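You operate a simulated robot arm through the tools that you are given. There is no shell and no other tool. Be economical: measure what you need, move in short steps, check, and stop when the job is done.

Carry out the task below with a simulated two-armed robot. There is one attempt and no reset: what you move stays moved.

TASK
On the top of the bottling bench, fold the blue cloth in half.

The check looks at the end state, three seconds after you hand in, the way a careful person would. Anything else that was tipped, shoved, dropped, spilled or broken makes it a failure. Flat cloth is picked up by pressing the open fingertips on it (5 to 10 N) and closing them slowly along it; thin cloth reads only 2 to 8 mm in the jaws.

THE ROBOT
Two 7-joint arms with two-finger parallel grippers on one trunk, on a base that drives. Base frame: it is fixed to the floor where the robot stands at the start and does not move with it; the origin is under the middle of the robot, x ahead of it, y to its left, z up; the surface under the hand at the start is at about z = 88. Lengths are in cm, angles in rad, forces in N, time in s.
The left shoulder is at the start at [7.1, 15.6, 100.5], the right one opposite. Places, roughly: top of the bottling bench [70, -60, 90]. Payload 3.91 kg a hand.
The TCP of each hand is the grasp point between the finger pads, 3 cm short of the fingertips. In the tool frame z runs along the fingers and y along their closing line. Largest opening 11 cm; finger width 2, thickness 1; the body of the gripper, 4.8 by 11.2 cm, starts 5.5 cm behind the TCP.
Orientation is that of the tool frame in the base frame, as a unit quaternion [x, y, z, w]. With the fingers straight down and closing along the base's y, the tool's x points along the base's -x, its y along +y and its z along -z.

THE INTERFACE
- The arms move only by the tool drive_tool. It takes "left_motion", "right_motion" or both (then of equal length, played together; a hand with none holds still); each is a list of rows, each a list of 7 numbers: the opening, from 0 (shut) to 1 (fully open), then the shift along the tool's x, y, z in mm, then the turn, a rotation vector about the tool's x, y, z in rad. In form: [[grip, dx, dy, dz, ax, ay, az], ...]. A call has 1 to 12 rows; each row shifts and turns the commanded pose from where the row before left it, along the tool's axes as they then stand. Rows are played at 5 a second. More than 5 cm and 0.15 rad between two rows, or a gripper value outside its range, and nothing of the call is played. A pose out of reach is approached as far as the arm can. The call stops where the force on the tool passes 40 N (or 10 N more than at its start, if that is more) or the arm is blocked; 0.2 s more then pass. The fingers move at their own pace (about 10.8 cm/s each) and stop on an object; they squeeze with about 39 N. The grip force told is the motor's: it shows also when the fingers shut on nothing. Time passes only in rows, and 0.2 s behind the last, so rows that do not move let the fingers close. The reply holds the time, the measured pose of the TCP, the force on the tool along the base axes, the opening and the grip force, in the units named above and with some noise, with the torque about the TCP (base axes, N m) and any sound that the robot's microphone picked up, and new pictures: "views" is both (left out), scene, wrist or none (wrist: the cameras of the hands that moved).
- Cameras (640 x 400 px; columns grow to the right, rows downward): "scene" is now at [14.6, -0.13, 125.08]; the picture's right is [0.00, -1.00, -0.00], its down [-0.38, -0.00, -0.93] and it looks along [0.93, 0.00, -0.38] (base axes); focal length 249 px, centre (320, 200). "left" rides on the left gripper at [7.2, -1.7, -10.3] in its tool frame; the picture's right is [0.23, 0.97, 0.00], its down [-0.76, 0.18, -0.62] and it looks along [-0.61, 0.14, 0.78] (tool axes); focal length 222 px, centre (320, 200). "right" rides on the right gripper at [7.2, 1.7, -10.3] in its tool frame; the picture's right is [-0.23, 0.97, 0.00], its down [-0.76, -0.18, -0.62] and it looks along [-0.61, -0.14, 0.78] (tool axes); focal length 222 px, centre (320, 200). There is no depth. A picture from a camera that has moved, and an enlarged one, comes with that camera's place and axes in the base frame and with its lens.
- raise_lower(by): slides the trunk up (or, below 0, down) by that many cm; the arms and the scene camera ride with it, the base frame stays. It gives what a move gives, with no picture.
- roll_base(legs): drives the robot by 1 to 6 legs, each [ahead, left, turn to the left] in cm, cm and rad, along the robot's own axes; the way and the turn of a leg run together, so that a leg with both is an arc; at most 150 cm and 3.142 rad a leg. The arms and the cameras ride along, it lands a little off, and it stops where it bumps. It gives what a move gives, and a new picture of the scene camera.
- pan_tilt(pan, tilt): turns the head with the scene camera to pan (to the left, within 1.501 rad either way) and tilt (down, from -0.506 to 1.204), counted from straight ahead of the robot. It gives what a move gives, and a new picture of the scene camera.
- close_up(camera, box): a new picture of the part [left, top, right, bottom] of that camera's present view, enlarged. No time passes.
- hand_in(): hands the job in; it is judged then, once.

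Go step by step. Nothing tells you exact positions but the pictures and the camera data: compare them with the known pose of the tool, close in by small moves and look again before you grip or let go. The budget is 120 turns and 260 pictures, counting those below and the enlarged ones. Unless the task says otherwise, let go and move clear before handing in, and close with one line.

The tools are called after "Call:" as name(argument=value, ...) on one line, values as JSON. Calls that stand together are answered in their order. drive_tool: Moves the arms, as the interface text tells. Its arguments: {"type":"object","properties":{"left_motion":{"type":"array"},"right_motion":{"type":"array"},"views":{"type":"string","enum":["both","scene","wrist","none"]}},"required":[]} The other tools are called the same way: raise_lower (by) slides the trunk up or down; roll_base (legs) drives the base; pan_tilt (pan, tilt) turns the head that bears the scene camera; close_up (camera, box) takes an enlarged picture of a part of a camera's view; hand_in () hands the job in.

At the start:

```text
t: 0.0
left_tool_pos: [63.2, 11.06, 111.57]
left_tool_rot: [0.0, 1.0, 0.0, 0.0]
left_contact_force: [0.6, -0.7, -1.1]
left_ft_torque: [0.05, 0.02, 0.0]
left_width: 11.02
left_grip_force: 0.1
right_tool_pos: [71.74, -38.42, 111.32]
right_tool_rot: [0.0, 1.0, 0.0, 0.0]
right_contact_force: [-0.6, -0.1, 0.2]
right_ft_torque: [0.01, 0.01, -0.03]
right_width: 10.99
right_grip_force: 0.1
trunk travel left (down, up): [-45.0, 49.0]
robot x, y, heading: [0.01, 0.39, -0.002]
head pan, tilt: [0.003, 0.387]
```

scene: 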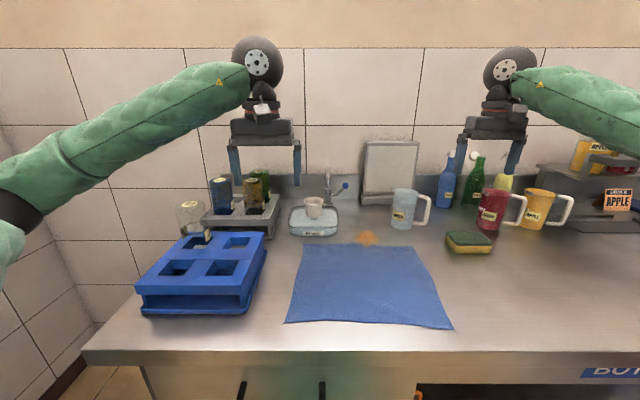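
right: 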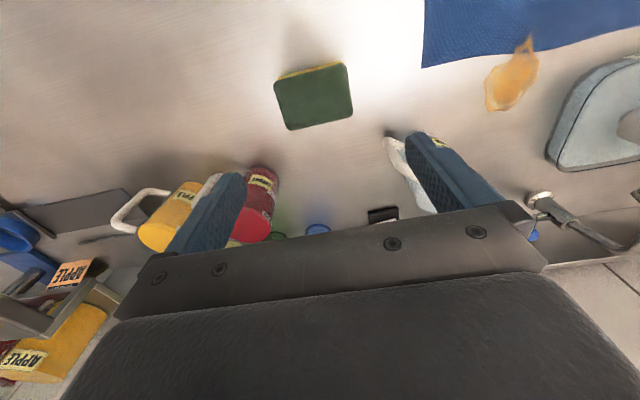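
left: 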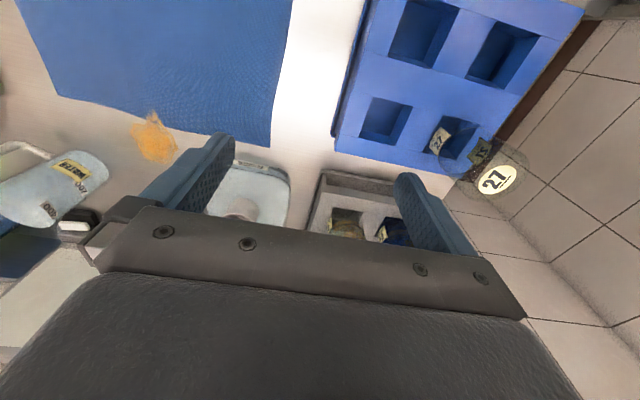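

I see the blue cloth lying flat, about 27 cm by 29 cm, with its centre near [60, -10]. I plan to fold the far edge toward me, so I will first back the base off and centre it on the cloth, then look closer.

Call:
roll_base(legs=[[-14, -10, 0]])

Call:
pan_tilt(pan=0, tilt=0.6)

Call:
close_up(camera="scene", box=[200, 80, 440, 230])

```text
t: 1.5
left_tool_pos: [48.69, 1.21, 111.59]
left_tool_rot: [-0.003, 1.0, 0.001, 0.0]
left_contact_force: [0.0, 0.2, 0.6]
left_ft_torque: [0.04, 0.0, 0.0]
left_width: 11.02
left_grip_force: 0.0
right_tool_pos: [57.75, -48.32, 111.34]
right_tool_rot: [-0.004, 1.0, 0.0, 0.0]
right_contact_force: [-0.6, -0.6, -0.2]
right_ft_torque: [0.04, -0.06, 0.03]
right_width: 11.0
right_grip_force: 0.1
trunk travel left (down, up): [-45.0, 49.0]
robot x, y, heading: [-14.62, -10.16, 0.007]
head pan, tilt: [0.003, 0.387]
camera scene: at [0.24, -10.29, 125.1], right [0.01, -1.0, 0.0], down [-0.38, 0.0, -0.93], along [0.93, 0.01, -0.38], focal length 249 px, centre (320, 200)
```

scene: 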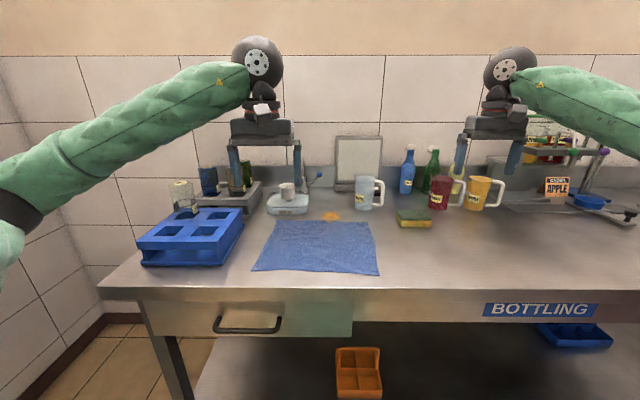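

```text
t: 2.2
left_tool_pos: [48.85, 1.22, 111.49]
left_tool_rot: [-0.004, 1.0, -0.001, 0.0]
left_contact_force: [0.2, -0.3, 0.7]
left_ft_torque: [0.0, -0.01, -0.07]
left_width: 11.0
left_grip_force: 0.1
right_tool_pos: [57.69, -48.13, 111.29]
right_tool_rot: [-0.004, 1.0, 0.0, 0.001]
right_contact_force: [-0.2, 0.0, -0.3]
right_ft_torque: [0.0, 0.01, 0.01]
right_width: 11.0
right_grip_force: 0.0
trunk travel left (down, up): [-45.0, 49.0]
robot x, y, heading: [-14.56, -10.04, 0.005]
head pan, tilt: [0.0, 0.6]
camera scene: at [-0.06, -10.24, 123.15], right [0.01, -1.0, 0.0], down [-0.56, 0.0, -0.83], along [0.83, 0.01, -0.56], focal length 249 px, centre (320, 200)
```

scene: 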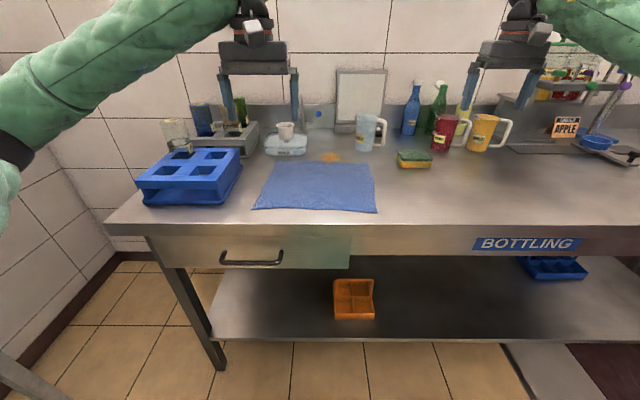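

```text
2.67 times, centred on (320, 155) of scene
camera zoom: at [-0.06, -10.24, 123.15], right [0.01, -1.0, 0.0], down [-0.56, 0.0, -0.83], along [0.83, 0.01, -0.56], focal length 664 px, centre (320, 320)
```

zoom: 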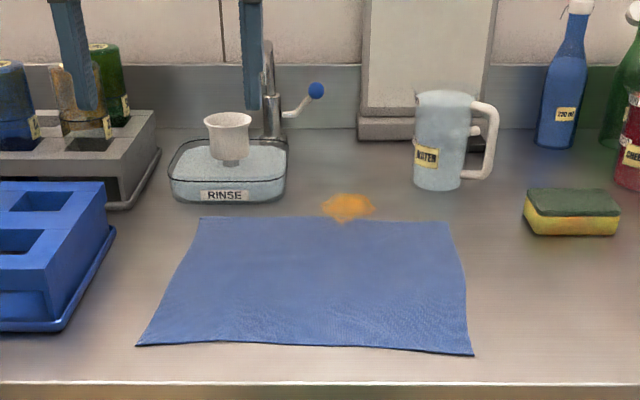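

The cloth's corners come out at about FL (74.6, 5.3), FR (73.7, -25.2), NL (47.6, 6.8) and NR (46.7, -23). I'll bring both hands above the far corners, slightly inside them, with narrowed jaws.

Call:
drive_tool(left_motion=[[0.36, -35.2, 0.9, 0, 0, 0, 0], [0.36, -35.2, 0.9, 0, 0, 0, 0], [0.36, -35.2, 0.9, 0, 0, 0, 0], [0.36, -35.2, 0.9, 0, 0, 0, 0], [0.36, -35.2, 0.9, 0, 0, 0, 0], [0.36, -35.2, 0.9, 0, 0, 0, 0], [0.36, -35.2, 0.9, 0, 0, 0, 0], [0.36, 0, 0, 40, 0, 0, 0], [0.36, 0, 0, 40, 0, 0, 0], [0.36, 0, 0, 40, 0, 0, 0], [0.36, 0, 0, 40, 0, 0, 0]], right_motion=[[0.36, -21.6, 37.8, 0, 0, 0, 0], [0.36, -21.6, 37.8, 0, 0, 0, 0], [0.36, -21.6, 37.8, 0, 0, 0, 0], [0.36, -21.6, 37.8, 0, 0, 0, 0], [0.36, -21.6, 37.8, 0, 0, 0, 0], [0.36, -21.6, 37.8, 0, 0, 0, 0], [0.36, -21.6, 37.8, 0, 0, 0, 0], [0.36, 0, 0, 40, 0, 0, 0], [0.36, 0, 0, 40, 0, 0, 0], [0.36, 0, 0, 40, 0, 0, 0], [0.36, 0, 0, 40, 0, 0, 0]])

```text
t: 4.6
left_tool_pos: [73.58, 1.98, 95.39]
left_tool_rot: [-0.003, 1.0, -0.001, -0.001]
left_contact_force: [0.4, -0.3, -0.8]
left_ft_torque: [-0.02, 0.03, 0.03]
left_width: 3.97
left_grip_force: 0.2
right_tool_pos: [72.94, -21.5, 94.76]
right_tool_rot: [-0.003, 1.0, 0.0, 0.0]
right_contact_force: [0.4, 0.4, -0.3]
right_ft_torque: [0.01, -0.01, -0.02]
right_width: 3.98
right_grip_force: 0.1
trunk travel left (down, up): [-45.0, 49.0]
robot x, y, heading: [-13.87, -10.34, 0.003]
head pan, tilt: [0.0, 0.6]
camera scene: at [0.08, -10.22, 123.14], right [0.01, -1.0, 0.0], down [-0.57, 0.0, -0.82], along [0.82, 0.01, -0.57], focal length 249 px, centre (320, 200)
camera right: at [65.75, -19.78, 105.12], right [0.22, 0.98, 0.0], down [0.76, -0.17, 0.62], along [0.61, -0.14, -0.78], focal length 222 px, centre (320, 200)
camera left: at [66.38, 0.24, 105.7], right [-0.23, 0.97, 0.0], down [0.76, 0.18, 0.62], along [0.6, 0.15, -0.78], focal length 222 px, centre (320, 200)
```

scene: 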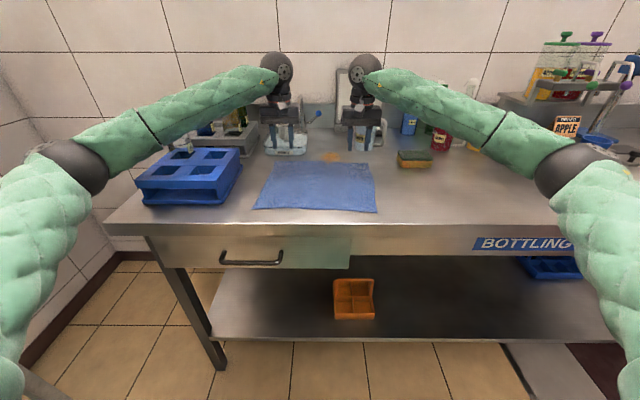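
right: 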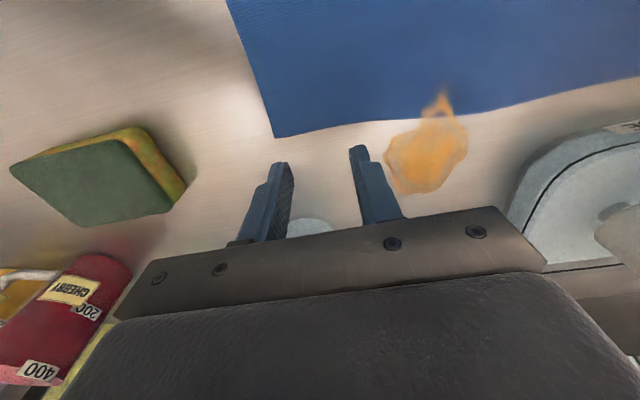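
left: 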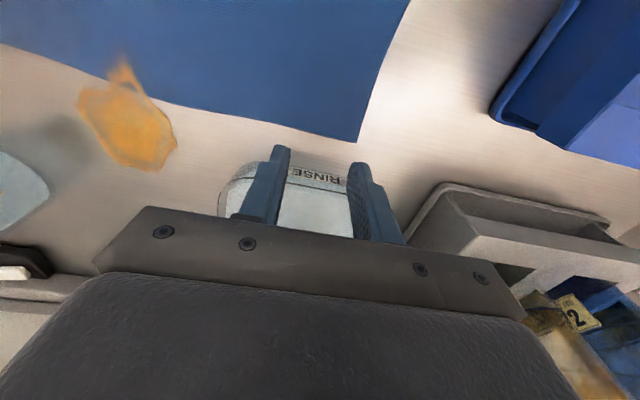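

From the wrist cameras the far edge is at x≈73.1 on the left and 72.2 on the right, with corners at y 5.2 and -24.8. I'll shift slightly inward and come down close to the cloth.

Call:
drive_tool(left_motion=[[0.36, 14, -5, 0, 0, 0, 0], [0.36, 0, 0, 18, 0, 0, 0], [0.36, 0, 0, 17, 0, 0, 0], [0.36, 0, 0, 0, 0, 0, 0]], right_motion=[[0.36, 17, 3, 0, 0, 0, 0], [0.36, 0, 0, 15, 0, 0, 0], [0.36, 0, 0, 14, 0, 0, 0], [0.36, 0, 0, 0, 0, 0, 0]], views="wrist")

```text
t: 5.6
left_tool_pos: [71.98, 1.53, 92.06]
left_tool_rot: [-0.004, 1.0, 0.0, 0.0]
left_contact_force: [-0.5, 0.0, 0.7]
left_ft_torque: [0.03, 0.01, 0.0]
left_width: 3.98
left_grip_force: 0.1
right_tool_pos: [71.04, -21.42, 92.1]
right_tool_rot: [-0.002, 1.0, 0.0, 0.0]
right_contact_force: [0.8, -0.1, -0.9]
right_ft_torque: [0.01, 0.0, 0.0]
right_width: 3.95
right_grip_force: 0.1
trunk travel left (down, up): [-45.0, 49.0]
robot x, y, heading: [-14.09, -10.21, 0.009]
head pan, tilt: [0.0, 0.6]
camera right: at [63.7, -19.67, 102.56], right [0.22, 0.98, 0.0], down [0.76, -0.17, 0.62], along [0.61, -0.14, -0.78], focal length 222 px, centre (320, 200)
camera left: at [64.73, -0.16, 102.46], right [-0.23, 0.97, 0.0], down [0.76, 0.18, 0.62], along [0.61, 0.15, -0.78], focal length 222 px, centre (320, 200)
```

right: 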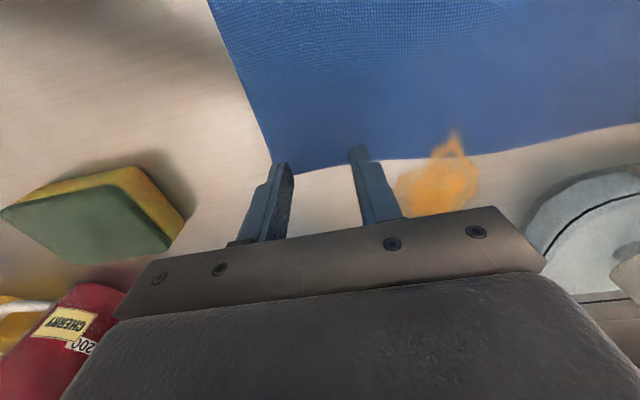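
left: 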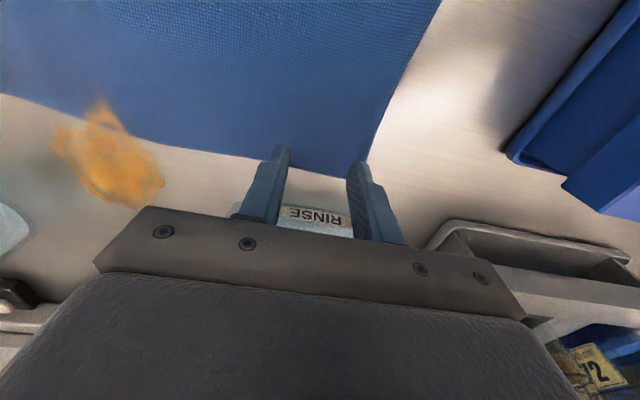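

Both fingertips are just inside the corners. I'll move down until there is light contact.

Call:
drive_tool(left_motion=[[0.36, 0, 0, 5, 0, 0, 0], [0.36, 0, 0, 3, 0, 0, 0], [0.36, 0, 0, 2, 0, 0, 0], [0.36, 0, 0, 0, 0, 0, 0]], right_motion=[[0.36, 0, 3, 5, 0, 0, 0], [0.36, 0, 0, 3, 0, 0, 0], [0.36, 0, 0, 2, 0, 0, 0], [0.36, 0, 0, 0, 0, 0, 0]], views="none")

```text
t: 6.6
left_tool_pos: [72.02, 1.54, 91.14]
left_tool_rot: [-0.004, 1.0, 0.0, 0.001]
left_contact_force: [2.6, -0.4, 10.2]
left_ft_torque: [0.1, -0.06, -0.05]
left_width: 3.93
left_grip_force: 0.0
right_tool_pos: [70.95, -21.03, 91.33]
right_tool_rot: [-0.004, 1.0, 0.0, 0.001]
right_contact_force: [0.2, -0.9, 0.3]
right_ft_torque: [0.03, -0.03, 0.01]
right_width: 3.98
right_grip_force: 0.0
trunk travel left (down, up): [-45.0, 49.0]
robot x, y, heading: [-13.99, -10.13, 0.003]
head pan, tilt: [0.0, 0.6]
```

The left hand presses with 10 N and the right is still just clear of the cloth. I'll lower the right hand slightly.

Call:
drive_tool(left_motion=[[0.36, 0, 0, -0.3, 0, 0, 0], [0.36, 0, 0, 0, 0, 0, 0]], right_motion=[[0.36, 0, 0, 1.3, 0, 0, 0], [0.36, 0, 0, 0, 0, 0, 0]], views="none")

```text
t: 7.2
left_tool_pos: [71.91, 1.55, 91.12]
left_tool_rot: [-0.003, 1.0, 0.0, 0.0]
left_contact_force: [2.4, -1.8, 11.6]
left_ft_torque: [0.0, -0.14, -0.02]
left_width: 3.95
left_grip_force: 0.0
right_tool_pos: [70.91, -21.02, 91.31]
right_tool_rot: [-0.004, 1.0, 0.0, 0.0]
right_contact_force: [-0.6, -0.7, 0.2]
right_ft_torque: [0.02, -0.02, 0.0]
right_width: 3.96
right_grip_force: 0.1
trunk travel left (down, up): [-45.0, 49.0]
robot x, y, heading: [-14.38, -10.0, 0.011]
head pan, tilt: [0.0, 0.6]
```

Call:
drive_tool(left_motion=[[0.36, 0, 0, -0.5, 0, 0, 0], [0.36, 0, 0, 0, 0, 0, 0]], right_motion=[[0.36, 0, 0, 1.3, 0, 0, 0], [0.36, 0, 0, 0, 0, 0, 0]], views="none")

```text
t: 7.8
left_tool_pos: [71.87, 1.5, 91.09]
left_tool_rot: [-0.003, 1.0, 0.0, 0.0]
left_contact_force: [1.2, -1.8, 8.0]
left_ft_torque: [-0.06, -0.06, -0.01]
left_width: 3.97
left_grip_force: 0.2
right_tool_pos: [71.02, -21.03, 91.08]
right_tool_rot: [-0.004, 1.0, 0.0, -0.001]
right_contact_force: [0.2, -0.2, 0.0]
right_ft_torque: [0.0, 0.02, -0.01]
right_width: 3.98
right_grip_force: 0.0
trunk travel left (down, up): [-45.0, 49.0]
robot x, y, heading: [-14.36, -10.26, 0.008]
head pan, tilt: [0.0, 0.6]
```

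The left hand now presses with 8 N, and the right is still just clear. I'll lower the right a little further.

Call:
drive_tool(right_motion=[[0.36, 0, 0, 1.0, 0, 0, 0], [0.36, 0, 0, 0, 0, 0, 0]], views="none")

```text
t: 8.4
left_tool_pos: [71.92, 1.56, 91.22]
left_tool_rot: [-0.004, 1.0, -0.001, 0.0]
left_contact_force: [0.5, -0.7, 5.1]
left_ft_torque: [-0.04, -0.04, 0.0]
left_width: 3.97
left_grip_force: 0.0
right_tool_pos: [70.92, -21.1, 91.17]
right_tool_rot: [-0.003, 1.0, 0.0, 0.0]
right_contact_force: [-0.2, 0.1, 3.1]
right_ft_torque: [-0.07, 0.0, 0.01]
right_width: 3.97
right_grip_force: 0.1
trunk travel left (down, up): [-45.0, 49.0]
robot x, y, heading: [-14.31, -9.98, 0.007]
head pan, tilt: [0.0, 0.6]
```

Both hands are now in contact. I'll press a touch more and close slowly.

Call:
drive_tool(left_motion=[[0.36, 0, 0, 0.5, 0, 0, 0], [0.33, 0, 0, 0, 0, 0, 0], [0.3, 0, 0, 0, 0, 0, 0], [0.27, 0, 0, 0, 0, 0, 0], [0.24, 0, 0, 0, 0, 0, 0], [0.2, 0, 0, 0, 0, 0, 0], [0.16, 0, 0, 0, 0, 0, 0], [0.12, 0, 0, 0, 0, 0, 0], [0.08, 0, 0, 0, 0, 0, 0], [0.04, 0, 0, 0, 0, 0, 0], [0.0, 0, 0, 0, 0, 0, 0], [0.0, 0, 0, 0, 0, 0, 0]], right_motion=[[0.36, 0, 0, 0.9, 0, 0, 0], [0.33, 0, 0, 0, 0, 0, 0], [0.3, 0, 0, 0, 0, 0, 0], [0.27, 0, 0, 0, 0, 0, 0], [0.24, 0, 0, 0, 0, 0, 0], [0.2, 0, 0, 0, 0, 0, 0], [0.16, 0, 0, 0, 0, 0, 0], [0.12, 0, 0, 0, 0, 0, 0], [0.08, 0, 0, 0, 0, 0, 0], [0.04, 0, 0, 0, 0, 0, 0], [0.0, 0, 0, 0, 0, 0, 0], [0.0, 0, 0, 0, 0, 0, 0]], views="wrist")

```text
t: 11.0
left_tool_pos: [71.89, 1.5, 91.24]
left_tool_rot: [-0.003, 1.0, 0.0, 0.001]
left_contact_force: [-0.4, 0.3, 0.2]
left_ft_torque: [-0.04, -0.01, 0.0]
left_width: 0.0
left_grip_force: 37.8
right_tool_pos: [70.84, -21.03, 91.11]
right_tool_rot: [-0.003, 1.0, 0.0, 0.0]
right_contact_force: [2.5, -2.3, 30.6]
right_ft_torque: [-0.17, -0.13, -0.05]
right_width: 0.56
right_grip_force: 39.0
trunk travel left (down, up): [-45.0, 49.0]
robot x, y, heading: [-13.95, -10.06, 0.004]
head pan, tilt: [0.0, 0.6]
camera right: at [63.52, -19.32, 101.43], right [0.22, 0.98, 0.0], down [0.76, -0.17, 0.62], along [0.61, -0.14, -0.78], focal length 222 px, centre (320, 200)
camera left: at [64.62, -0.14, 101.64], right [-0.23, 0.97, 0.0], down [0.76, 0.18, 0.62], along [0.61, 0.15, -0.78], focal length 222 px, centre (320, 200)
```

right: 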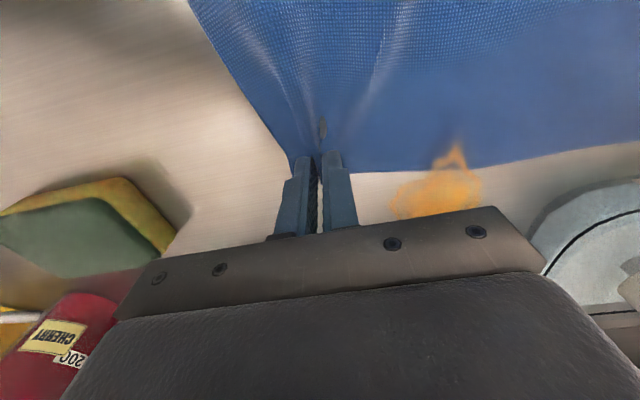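
left: 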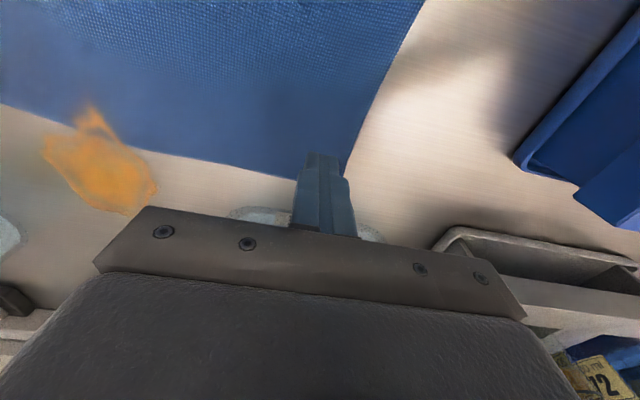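

The right hand has the cloth (0.56 cm in the jaws), but the left slid over it. I'll reopen the left slightly above the cloth, ease the right, and look.

Call:
drive_tool(left_motion=[[0.0, 0, 0, -5, 0, 0, 0], [0.36, 0, 0, 0, 0, 0, 0], [0.36, 0, 0, 0, 0, 0, 0]], right_motion=[[0.0, 0, 0, -2, 0, 0, 0], [0.0, 0, 0, 0, 0, 0, 0], [0.0, 0, 0, 0, 0, 0, 0]], views="wrist")

```text
t: 11.8
left_tool_pos: [71.99, 1.41, 91.6]
left_tool_rot: [-0.004, 1.0, 0.0, 0.0]
left_contact_force: [-1.0, 0.1, -0.2]
left_ft_torque: [0.04, 0.0, 0.01]
left_width: 3.98
left_grip_force: 0.2
right_tool_pos: [70.93, -21.0, 91.08]
right_tool_rot: [-0.003, 1.0, -0.001, -0.001]
right_contact_force: [-2.3, -1.4, 14.6]
right_ft_torque: [-0.07, 0.01, -0.03]
right_width: 0.53
right_grip_force: 39.1
trunk travel left (down, up): [-45.0, 49.0]
robot x, y, heading: [-14.37, -10.11, 0.005]
head pan, tilt: [0.0, 0.6]
camera right: at [63.61, -19.25, 101.45], right [0.22, 0.98, 0.0], down [0.76, -0.17, 0.62], along [0.61, -0.14, -0.78], focal length 222 px, centre (320, 200)
camera left: at [64.73, -0.23, 102.05], right [-0.23, 0.97, 0.0], down [0.76, 0.18, 0.62], along [0.61, 0.15, -0.78], focal length 222 px, centre (320, 200)
```

right: 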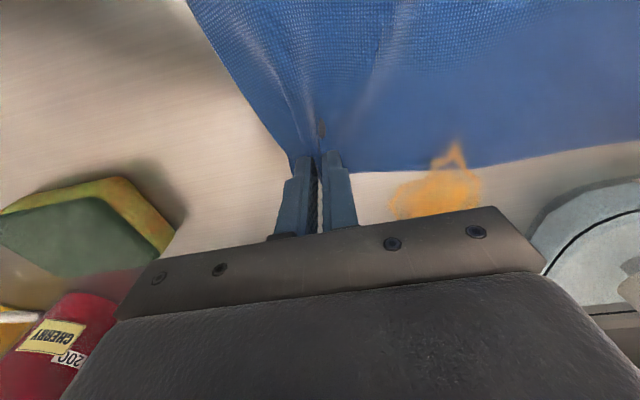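
left: 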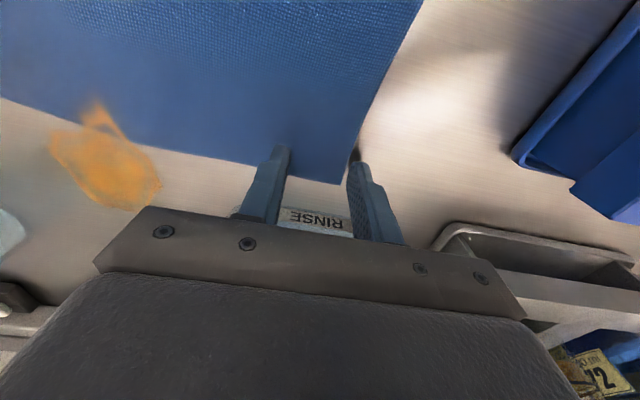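

The left corner has shifted to about (73.7, 3.7), so I'll move the left hand inward and press again.

Call:
drive_tool(left_motion=[[0.36, -4, -14, 0, 0, 0, 0], [0.36, 0, 0, 3, 0, 0, 0], [0.36, 0, 0, 2, 0, 0, 0], [0.36, 0, 0, 0, 0, 0, 0]], views="none")

```text
t: 12.8
left_tool_pos: [72.35, 0.02, 91.14]
left_tool_rot: [-0.003, 1.0, 0.001, 0.002]
left_contact_force: [-0.6, 0.8, 8.9]
left_ft_torque: [0.1, -0.02, -0.03]
left_width: 3.97
left_grip_force: 0.3
right_tool_pos: [70.98, -20.99, 91.12]
right_tool_rot: [-0.003, 1.0, 0.0, 0.0]
right_contact_force: [0.1, -0.4, 4.8]
right_ft_torque: [0.01, 0.02, 0.0]
right_width: 0.55
right_grip_force: 39.3
trunk travel left (down, up): [-45.0, 49.0]
robot x, y, heading: [-13.85, -10.47, 0.007]
head pan, tilt: [0.0, 0.6]
```

Call:
drive_tool(left_motion=[[0.35, 0, 0, 0.4, 0, 0, 0], [0.32, 0, 0, 0.2, 0, 0, 0], [0.29, 0, 0, 0.2, 0, 0, 0], [0.26, 0, 0, 0.2, 0, 0, 0], [0.23, 0, 0, 0.2, 0, 0, 0], [0.2, 0, 0, 0.2, 0, 0, 0], [0.16, 0, 0, 0.2, 0, 0, 0], [0.12, 0, 0, 0.2, 0, 0, 0], [0.08, 0, 0, 0, 0, 0, 0], [0.04, 0, 0, 0, 0, 0, 0], [0.0, 0, 0, 0, 0, 0, 0], [0.0, 0, 0, 0, 0, 0, 0]], views="wrist")

```text
t: 15.1
left_tool_pos: [72.46, -0.04, 91.15]
left_tool_rot: [-0.003, 1.0, -0.002, 0.003]
left_contact_force: [-0.6, -7.9, 15.8]
left_ft_torque: [-0.18, 0.06, -0.07]
left_width: 0.19
left_grip_force: 39.3
right_tool_pos: [71.09, -20.83, 91.2]
right_tool_rot: [-0.003, 1.0, 0.001, 0.001]
right_contact_force: [0.7, 6.7, -0.2]
right_ft_torque: [0.22, -0.03, 0.01]
right_width: 0.57
right_grip_force: 38.7
trunk travel left (down, up): [-45.0, 49.0]
robot x, y, heading: [-14.14, -10.02, 0.008]
head pan, tilt: [0.0, 0.6]
stopped in row 11 (left hand): the force on the tool passed its limit at 40 N (the readings are from after the stop); the commanded pose is now the measured one
camera left: at [65.18, -1.63, 101.53], right [-0.23, 0.97, 0.0], down [0.76, 0.18, 0.63], along [0.61, 0.14, -0.78], focal length 222 px, centre (320, 200)
```

left: 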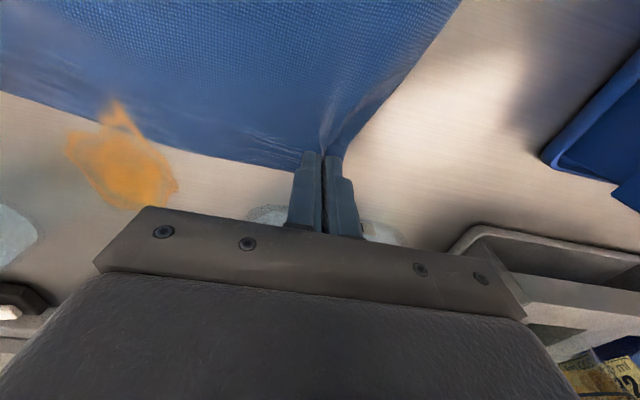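

The left hand now holds cloth too, and the edge between the hands is taut. I'll relax it by a few mm and lift both hands 3 cm to check.

Call:
drive_tool(left_motion=[[0, 0, -3, -5, 0, 0, 0], [0, 0, -2, -10, 0, 0, 0], [0, 0, 0, -15, 0, 0, 0], [0, 0, 0, 0, 0, 0, 0]], right_motion=[[0, 0, 1, -5, 0, 0, 0], [0, 0, 1, -10, 0, 0, 0], [0, 0, 0, -15, 0, 0, 0], [0, 0, 0, 0, 0, 0, 0]])

```text
t: 16.1
left_tool_pos: [72.4, -0.21, 93.9]
left_tool_rot: [-0.003, 1.0, -0.001, 0.0]
left_contact_force: [0.6, -1.5, 0.0]
left_ft_torque: [-0.05, 0.0, 0.01]
left_width: 0.2
left_grip_force: 38.8
right_tool_pos: [71.06, -20.65, 94.14]
right_tool_rot: [-0.003, 1.0, 0.0, 0.001]
right_contact_force: [0.2, 1.0, -1.3]
right_ft_torque: [0.06, 0.01, 0.01]
right_width: 0.55
right_grip_force: 38.9
trunk travel left (down, up): [-45.0, 49.0]
robot x, y, heading: [-13.95, -10.37, 0.007]
head pan, tilt: [0.0, 0.6]
camera scene: at [-0.03, -10.24, 123.14], right [0.01, -1.0, 0.0], down [-0.57, 0.0, -0.82], along [0.82, 0.01, -0.57], focal length 249 px, centre (320, 200)
camera right: at [63.75, -18.94, 104.6], right [0.22, 0.98, 0.0], down [0.76, -0.17, 0.62], along [0.61, -0.14, -0.78], focal length 222 px, centre (320, 200)
camera left: at [65.28, -1.95, 104.25], right [-0.23, 0.97, 0.0], down [0.76, 0.18, 0.62], along [0.61, 0.14, -0.78], focal length 222 px, centre (320, 200)
```

scene: 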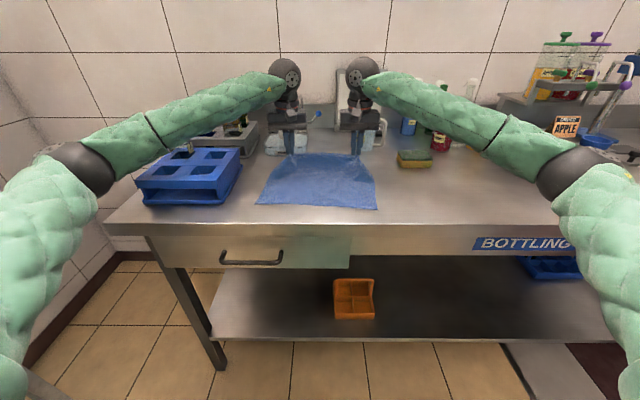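
right: 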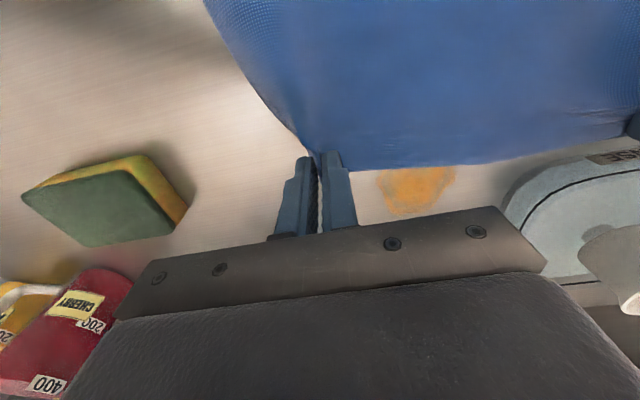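
left: 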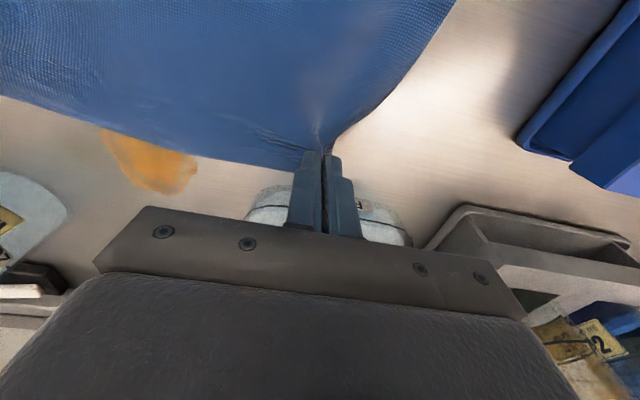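

Both corners are held and lifting. I'll start the arc: up and toward me, then tilt the fingers forward.

Call:
drive_tool(left_motion=[[0, 20, 2, -30, 0, 0, 0], [0, 25, 2, -25, 0, 0, 0], [0, 30, 2, -20, 0, 0, 0], [0, 40, 2, -10, 0, 0, 0], [0, 40, 2, 0, 0, 0, 0], [0, 0, 0, 0, 0, 0, 0]], right_motion=[[0, 20, 2, -30, 0, 0, 0], [0, 25, 2, -25, 0, 0, 0], [0, 30, 2, -20, 0, 0, 0], [0, 40, 2, -10, 0, 0, 0], [0, 40, 2, 0, 0, 0, 0], [0, 0, 0, 0, 0, 0, 0]])

Call:
close_up(camera="scene", box=[200, 100, 440, 250])

```text
t: 17.5
left_tool_pos: [56.61, 0.33, 102.54]
left_tool_rot: [-0.004, 1.0, 0.0, 0.0]
left_contact_force: [0.3, -2.0, -0.4]
left_ft_torque: [-0.03, 0.04, 0.01]
left_width: 0.18
left_grip_force: 39.1
right_tool_pos: [55.44, -20.07, 102.63]
right_tool_rot: [-0.003, 1.0, 0.0, -0.001]
right_contact_force: [1.0, 1.8, -0.7]
right_ft_torque: [0.07, 0.01, -0.01]
right_width: 0.53
right_grip_force: 39.4
trunk travel left (down, up): [-45.0, 49.0]
robot x, y, heading: [-14.26, -10.13, 0.006]
head pan, tilt: [0.0, 0.6]
camera scene: at [0.0, -10.24, 123.14], right [0.01, -1.0, 0.0], down [-0.57, 0.0, -0.82], along [0.82, 0.01, -0.57], focal length 249 px, centre (320, 200)
camera right: at [48.15, -18.36, 113.0], right [0.22, 0.98, 0.0], down [0.76, -0.17, 0.62], along [0.61, -0.14, -0.78], focal length 222 px, centre (320, 200)
camera left: at [49.4, -1.37, 112.92], right [-0.23, 0.97, 0.0], down [0.76, 0.18, 0.62], along [0.61, 0.14, -0.78], focal length 222 px, centre (320, 200)
```

scene: 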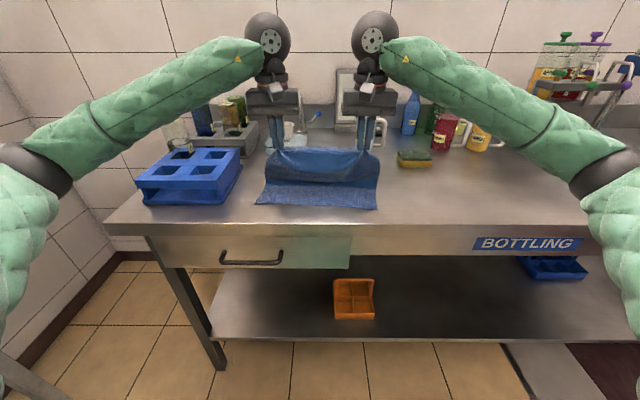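
right: 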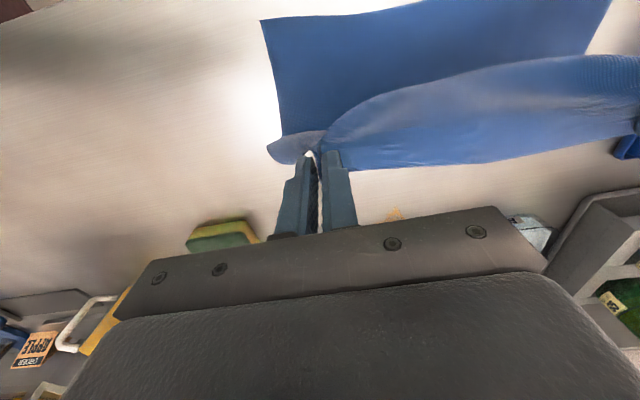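
left: 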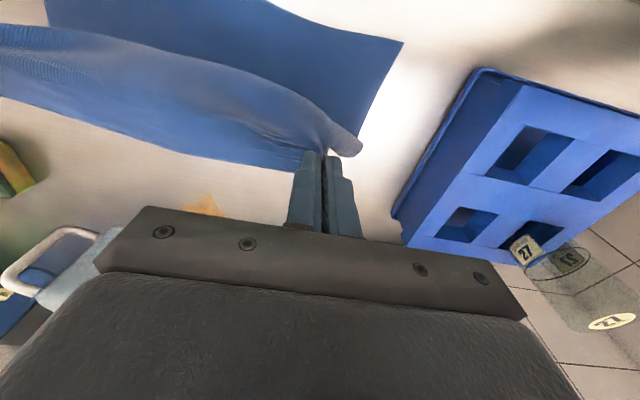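

```text
2.67 times, centred on (320, 175) of scene
camera zoom: at [0.0, -10.24, 123.14], right [0.01, -1.0, 0.0], down [-0.57, 0.0, -0.82], along [0.82, 0.01, -0.57], focal length 664 px, centre (320, 267)
```

zoom: 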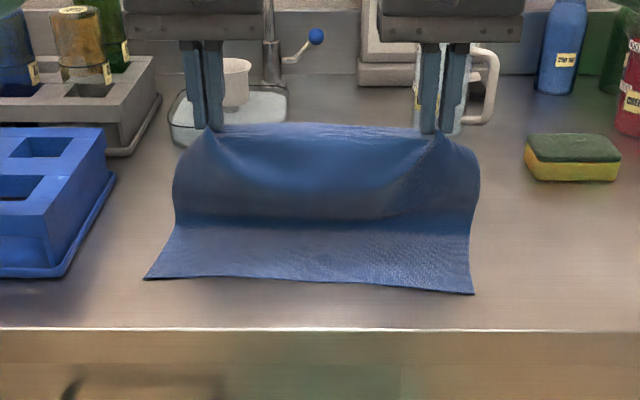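

The fold is forming, with the near corners at about NL (48.6, 6.2) and NR (46.7, -23.2). Next I'll tilt the fingers forward and carry the edge over toward the near edge.

Call:
drive_tool(left_motion=[[0, 0, 0, 0, 0, -0.1, 0], [0, 0, 0, 0, 0, -0.1, 0], [0, 0, 0, 0, 0, -0.1, 0], [0, 0, 0, 0, 0, -0.1, 0], [0, 0, 0, 0, 0, -0.1, 0], [0, 0, 0, 0, 0, -0.1, 0], [0, 33.2, 3.5, -4.6, 0, 0, 0], [0, 31.9, 3.5, 2.4, 0, 0, 0], [0, 30.6, 3.5, 9.3, 0, 0, 0], [0, 21.2, 3.5, 9.7, 0, 0, 0], [0, 0, 0, 0, 0, 0, 0]], right_motion=[[0, 0, 0, 0, 0, -0.1, 0], [0, 0, 0, 0, 0, -0.1, 0], [0, 0, 0, 0, 0, -0.1, 0], [0, 0, 0, 0, 0, -0.1, 0], [0, 0, 0, 0, 0, -0.1, 0], [0, 0, 0, 0, 0, -0.1, 0], [0, 33.2, 3.5, -4.6, 0, 0, 0], [0, 31.9, 3.5, 2.4, 0, 0, 0], [0, 30.6, 3.5, 9.3, 0, 0, 0], [0, 21.2, 3.5, 9.7, 0, 0, 0], [0, 0, 0, 0, 0, 0, 0]])

Call:
close_up(camera="scene", box=[200, 100, 440, 250])

```text
t: 19.9
left_tool_pos: [48.18, 1.75, 94.17]
left_tool_rot: [-0.003, 0.955, 0.001, 0.296]
left_contact_force: [0.7, -1.9, 0.2]
left_ft_torque: [-0.03, 0.0, -0.02]
left_width: 0.18
left_grip_force: 38.8
right_tool_pos: [46.63, -18.4, 94.43]
right_tool_rot: [-0.003, 0.955, 0.001, 0.296]
right_contact_force: [0.6, 0.3, -0.7]
right_ft_torque: [0.03, 0.01, 0.02]
right_width: 0.5
right_grip_force: 39.5
trunk travel left (down, up): [-45.0, 49.0]
robot x, y, heading: [-14.23, -10.28, 0.007]
head pan, tilt: [0.0, 0.6]
camera scene: at [-0.09, -10.24, 123.16], right [0.01, -1.0, 0.0], down [-0.57, 0.0, -0.82], along [0.82, 0.01, -0.57], focal length 249 px, centre (320, 200)
camera right: at [34.72, -16.81, 98.82], right [0.18, 0.97, 0.13], down [0.28, -0.18, 0.94], along [0.94, -0.14, -0.3], focal length 222 px, centre (320, 200)
camera left: at [36.41, 0.09, 98.74], right [-0.19, 0.97, -0.13], down [0.27, 0.18, 0.94], along [0.94, 0.15, -0.3], focal length 222 px, centre (320, 200)
```

scene: 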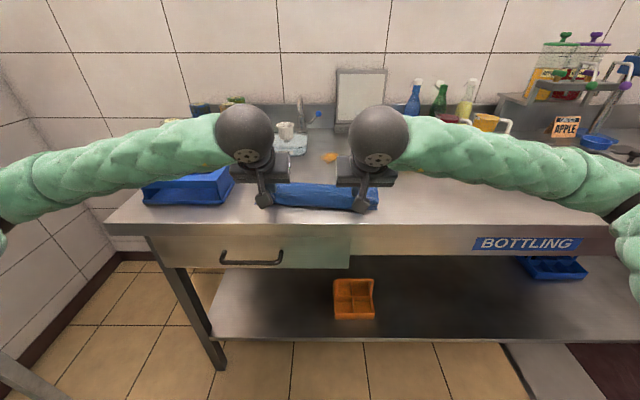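
right: 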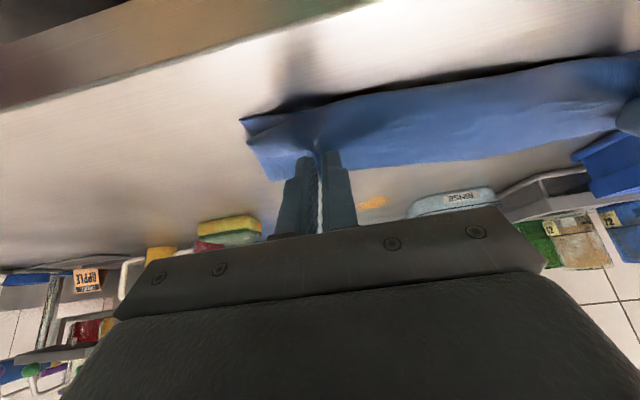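
left: 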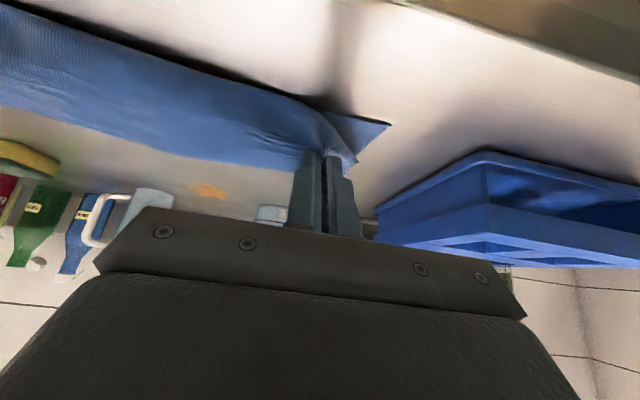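

```text
2.67 times, centred on (320, 175) of scene
camera zoom: at [-0.09, -10.24, 123.16], right [0.01, -1.0, 0.0], down [-0.57, 0.0, -0.82], along [0.82, 0.01, -0.57], focal length 664 px, centre (320, 267)
```

zoom: 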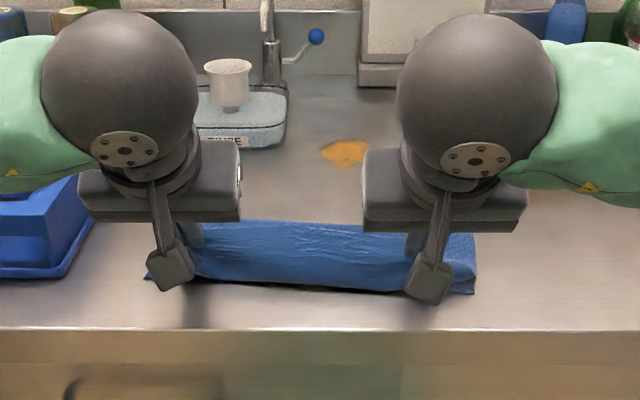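

The edge is now just above the near edge and well aligned. I'll lower it to the surface, watching the force.

Call:
drive_tool(left_motion=[[0, 5.2, 1, 5.8, 0, 0, 0], [0, 5.2, 1, 5.8, 0, 0, 0], [0, 4.5, 0, 5.2, 0, 0, 0], [0, 0, 0, 0, 0, 0, 0]], right_motion=[[0, 5.5, -1, 6.3, 0, 0, 0], [0, 5.5, -1, 6.3, 0, 0, 0], [0, 4.8, 0, 5.6, 0, 0, 0], [0, 0, 0, 0, 0, 0, 0]], views="wrist")

```text
t: 20.9
left_tool_pos: [48.02, 2.02, 92.26]
left_tool_rot: [-0.003, 0.955, 0.0, 0.296]
left_contact_force: [0.1, -4.0, 0.3]
left_ft_torque: [-0.09, 0.01, -0.13]
left_width: 0.2
left_grip_force: 39.0
right_tool_pos: [46.36, -18.5, 92.07]
right_tool_rot: [-0.003, 0.955, 0.001, 0.296]
right_contact_force: [0.2, 4.1, 0.7]
right_ft_torque: [0.12, 0.01, 0.13]
right_width: 0.56
right_grip_force: 38.8
trunk travel left (down, up): [-45.0, 49.0]
robot x, y, heading: [-14.21, -10.56, 0.004]
head pan, tilt: [0.0, 0.6]
camera right: at [34.57, -16.91, 96.56], right [0.18, 0.98, 0.13], down [0.28, -0.18, 0.94], along [0.94, -0.13, -0.3], focal length 222 px, centre (320, 200)
camera left: at [36.15, 0.4, 96.69], right [-0.19, 0.97, -0.13], down [0.27, 0.18, 0.94], along [0.94, 0.15, -0.3], focal length 222 px, centre (320, 200)
```

right: 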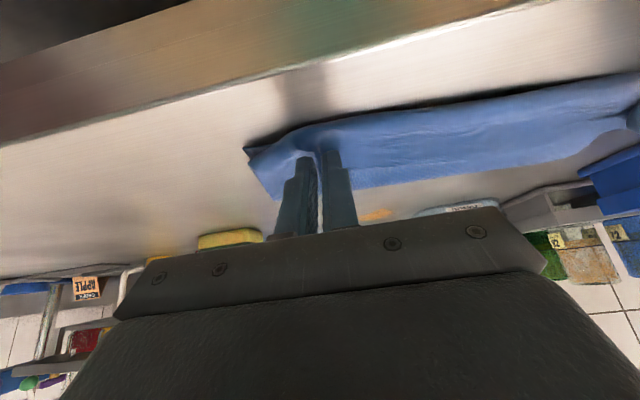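
left: 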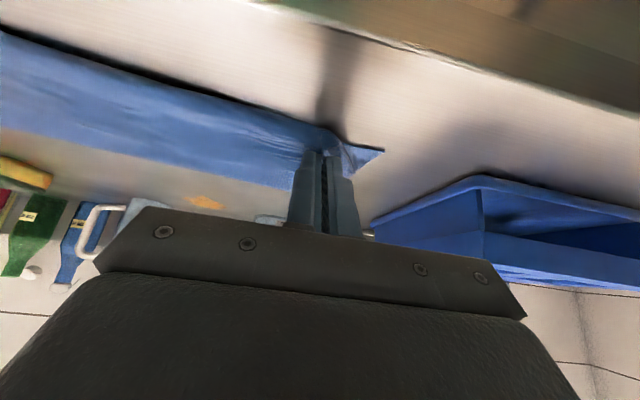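

Tension is light and the alignment looks good. I'll lower a few mm more and open slowly so the gather spreads out again.

Call:
drive_tool(left_motion=[[0, 2.3, 0, 3.3, 0, 0, 0], [0, 0, 0, 0, 0, 0, 0], [0.03, 0, 0, 0, 0, 0, 0], [0.06, 0, 0, 0, 0, 0, 0], [0.1, 0, 0, 0, 0, 0, 0], [0.14, 0, 0, 0, 0, 0, 0], [0.18, 0, 0, 0, 0, 0, 0], [0.22, 0, 0, 0, 0, 0, 0], [0.26, 0, 0, 0, 0, 0, 0], [0.3, 0, 0, 0, 0, 0, 0], [0.3, 0, 0, 0, 0, 0, 0]], right_motion=[[0, 1.7, 0, 2.5, 0, 0, 0], [0, 0, 0, 0, 0, 0, 0], [0.06, 0, 0, 0, 0, 0, 0], [0.09, 0, 0, 0, 0, 0, 0], [0.13, 0, 0, 0, 0, 0, 0], [0.17, 0, 0, 0, 0, 0, 0], [0.2, 0, 0, 0, 0, 0, 0], [0.24, 0, 0, 0, 0, 0, 0], [0.27, 0, 0, 0, 0, 0, 0], [0.3, 0, 0, 0, 0, 0, 0], [0.3, 0, 0, 0, 0, 0, 0]], views="wrist")

```text
t: 23.3
left_tool_pos: [47.96, 2.14, 91.72]
left_tool_rot: [-0.003, 0.955, 0.0, 0.296]
left_contact_force: [-0.1, -0.7, -0.8]
left_ft_torque: [0.0, 0.0, 0.03]
left_width: 3.31
left_grip_force: 0.1
right_tool_pos: [46.47, -18.54, 91.96]
right_tool_rot: [-0.004, 0.955, 0.001, 0.296]
right_contact_force: [-0.2, 0.0, 0.2]
right_ft_torque: [-0.03, 0.0, -0.05]
right_width: 3.3
right_grip_force: 0.1
trunk travel left (down, up): [-45.0, 49.0]
robot x, y, heading: [-14.28, -10.31, 0.006]
head pan, tilt: [0.0, 0.6]
camera right: at [34.54, -17.0, 96.33], right [0.18, 0.98, 0.13], down [0.28, -0.18, 0.94], along [0.94, -0.13, -0.3], focal length 222 px, centre (320, 200)
camera left: at [36.08, 0.42, 96.26], right [-0.19, 0.97, -0.13], down [0.27, 0.18, 0.94], along [0.94, 0.15, -0.3], focal length 222 px, centre (320, 200)
```

right: 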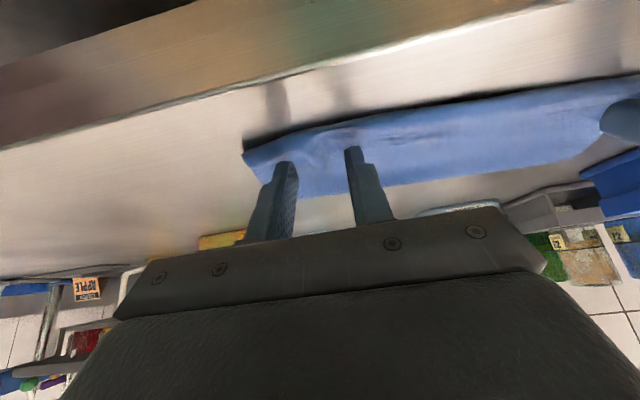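
left: 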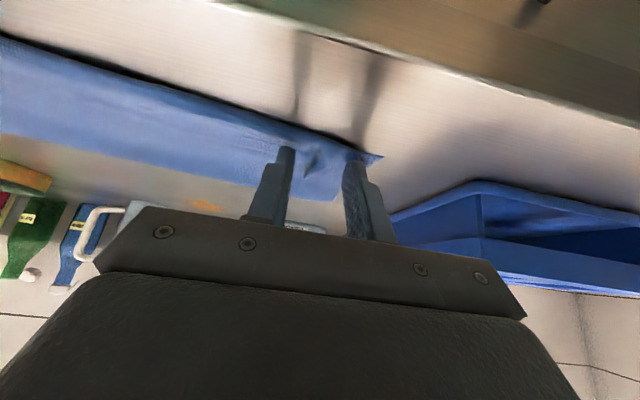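

The cloth is released at the near edge. I'll rise straight up, untilt and look.

Call:
drive_tool(left_motion=[[0.3, -5.6, 0, -8.2, 0, 0, 0], [0.3, -11.3, 0, -16.5, 0, 0, 0], [0.3, -17, 0, -24.8, 0, 0, 0], [0.3, -22.6, 0, -33, 0, 0, 0], [0.3, -22.6, 0, -33, 0, 0, 0], [0.3, 0, 0, 0, 0, 0.15, 0], [0.3, 0, 0, 0, 0, 0.15, 0], [0.3, 0, 0, 0, 0, 0.15, 0], [0.3, 0, 0, 0, 0, 0.15, 0], [0.3, 0, 45, 0, 0, 0, 0], [0.3, 0, 45, 0, 0, 0, 0], [0.3, 0, 0, 0, 0, 0, 0]], right_motion=[[0.3, -5.6, 0, -8.2, 0, 0, 0], [0.3, -11.3, 0, -16.5, 0, 0, 0], [0.3, -17, 0, -24.8, 0, 0, 0], [0.3, -22.6, 0, -33, 0, 0, 0], [0.3, -22.6, 0, -33, 0, 0, 0], [0.3, 0, 0, 0, 0, 0.15, 0], [0.3, 0, 0, 0, 0, 0.15, 0], [0.3, 0, 0, 0, 0, 0.15, 0], [0.3, 0, 0, 0, 0, 0.15, 0], [0.3, 0, -45, 0, 0, 0, 0], [0.3, 0, -45, 0, 0, 0, 0], [0.3, 0, 0, 0, 0, 0, 0]])

Call:
close_up(camera="scene", box=[200, 100, 440, 250])

```text
t: 25.9
left_tool_pos: [48.18, 11.23, 105.66]
left_tool_rot: [-0.004, 1.0, -0.001, 0.0]
left_contact_force: [0.4, -0.7, 1.4]
left_ft_torque: [0.0, 0.01, 0.0]
left_width: 3.31
left_grip_force: 0.0
right_tool_pos: [46.73, -27.64, 105.93]
right_tool_rot: [-0.004, 1.0, 0.001, 0.0]
right_contact_force: [-0.3, -0.3, 0.3]
right_ft_torque: [-0.01, 0.0, 0.01]
right_width: 3.3
right_grip_force: 0.1
trunk travel left (down, up): [-45.0, 49.0]
robot x, y, heading: [-14.42, -9.94, 0.008]
head pan, tilt: [0.0, 0.6]
camera scene: at [-0.02, -10.2, 123.14], right [0.01, -1.0, 0.0], down [-0.57, 0.0, -0.82], along [0.82, 0.01, -0.57], focal length 249 px, centre (320, 200)
camera right: at [39.46, -25.99, 116.21], right [0.22, 0.98, 0.0], down [0.76, -0.17, 0.62], along [0.61, -0.14, -0.78], focal length 222 px, centre (320, 200)
camera left: at [40.79, 9.63, 116.04], right [-0.23, 0.97, 0.0], down [0.76, 0.18, 0.62], along [0.61, 0.14, -0.78], focal length 222 px, centre (320, 200)
```

scene: 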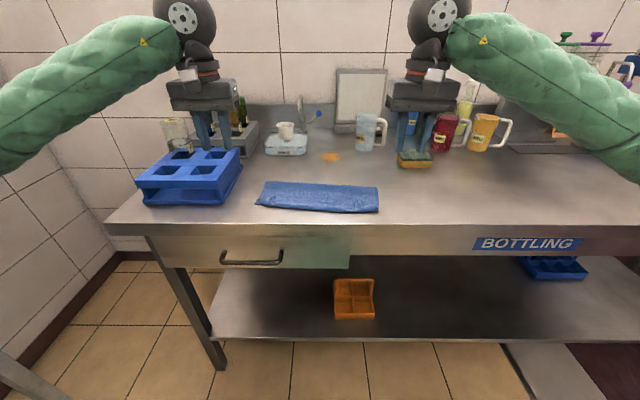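
right: 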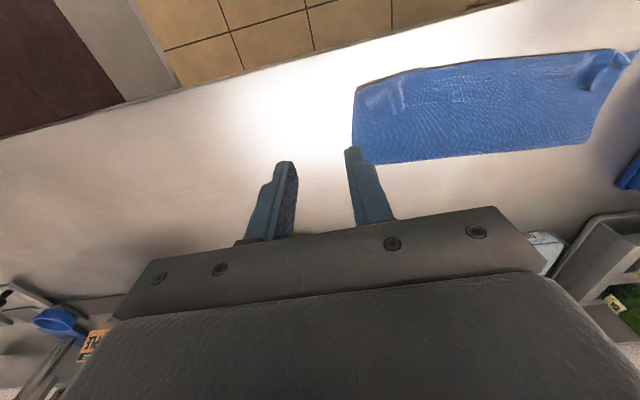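
left: 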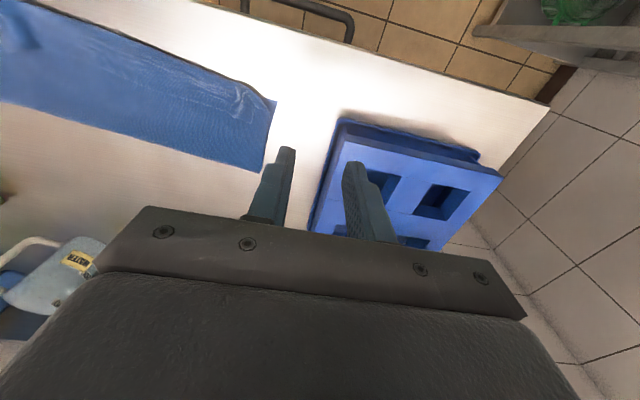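

```text
2.67 times, centred on (320, 175) of scene
camera zoom: at [-0.02, -10.2, 123.14], right [0.01, -1.0, 0.0], down [-0.57, 0.0, -0.82], along [0.82, 0.01, -0.57], focal length 664 px, centre (320, 267)
```

zoom: 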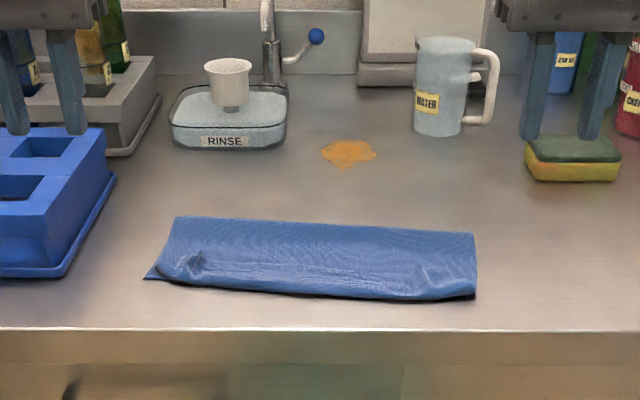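

The cloth is folded in half and looks neat. I'll zoom in on both near corners to check alignment and wrinkles.

Call:
close_up(camera="left", box=[0, 0, 320, 200])

Call:
close_up(camera="right", box=[320, 0, 640, 200])

Call:
close_up(camera="scene", box=[245, 165, 389, 255])

```text
2.00 times, centred on (160, 100) of left
camera zoom: at [40.79, 9.63, 116.04], right [-0.23, 0.97, 0.0], down [0.76, 0.18, 0.62], along [0.61, 0.14, -0.78], focal length 444 px, centre (640, 400)
```

zoom: 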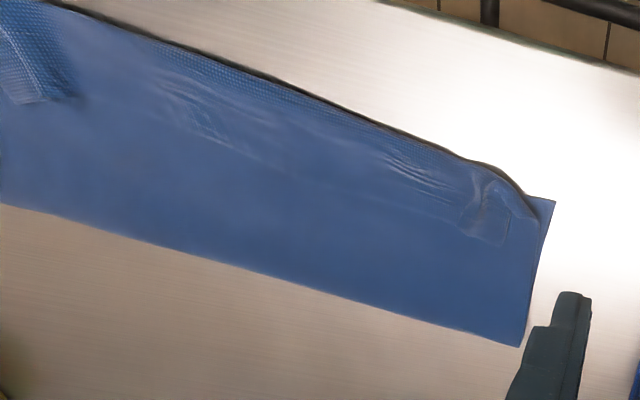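

```text
2.00 times, centred on (480, 100) of right
camera zoom: at [39.46, -25.99, 116.21], right [0.22, 0.98, 0.0], down [0.76, -0.17, 0.62], along [0.61, -0.14, -0.78], focal length 444 px, centre (0, 400)
```

zoom: 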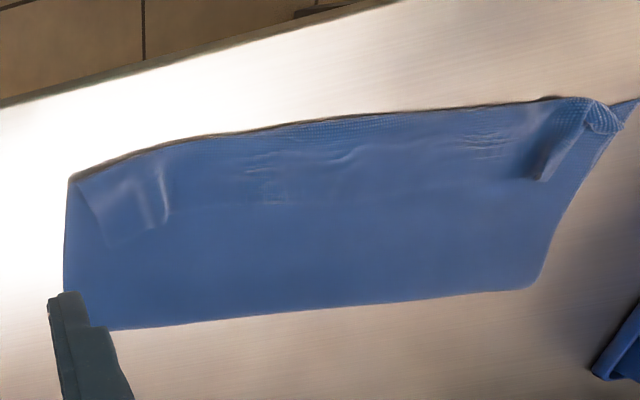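

```text
4.44 times, centred on (317, 210) of scene
camera zoom: at [-0.02, -10.2, 123.14], right [0.01, -1.0, 0.0], down [-0.57, 0.0, -0.82], along [0.82, 0.01, -0.57], focal length 1106 px, centre (333, 156)
```

zoom: 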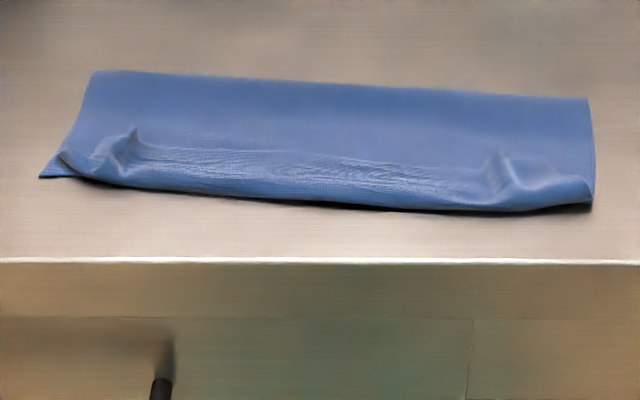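

The fold is square: the far edge lies on the near edge, the corners match within about 1 cm, and the hands are clear with nothing else disturbed. I'm handing in.

Call:
hand_in()

```text
The job is handed in.
```

I folded the blue cloth in half on the bottling bench, far edge onto near edge, with two small bumps left where the grippers held it; the job is handed in.
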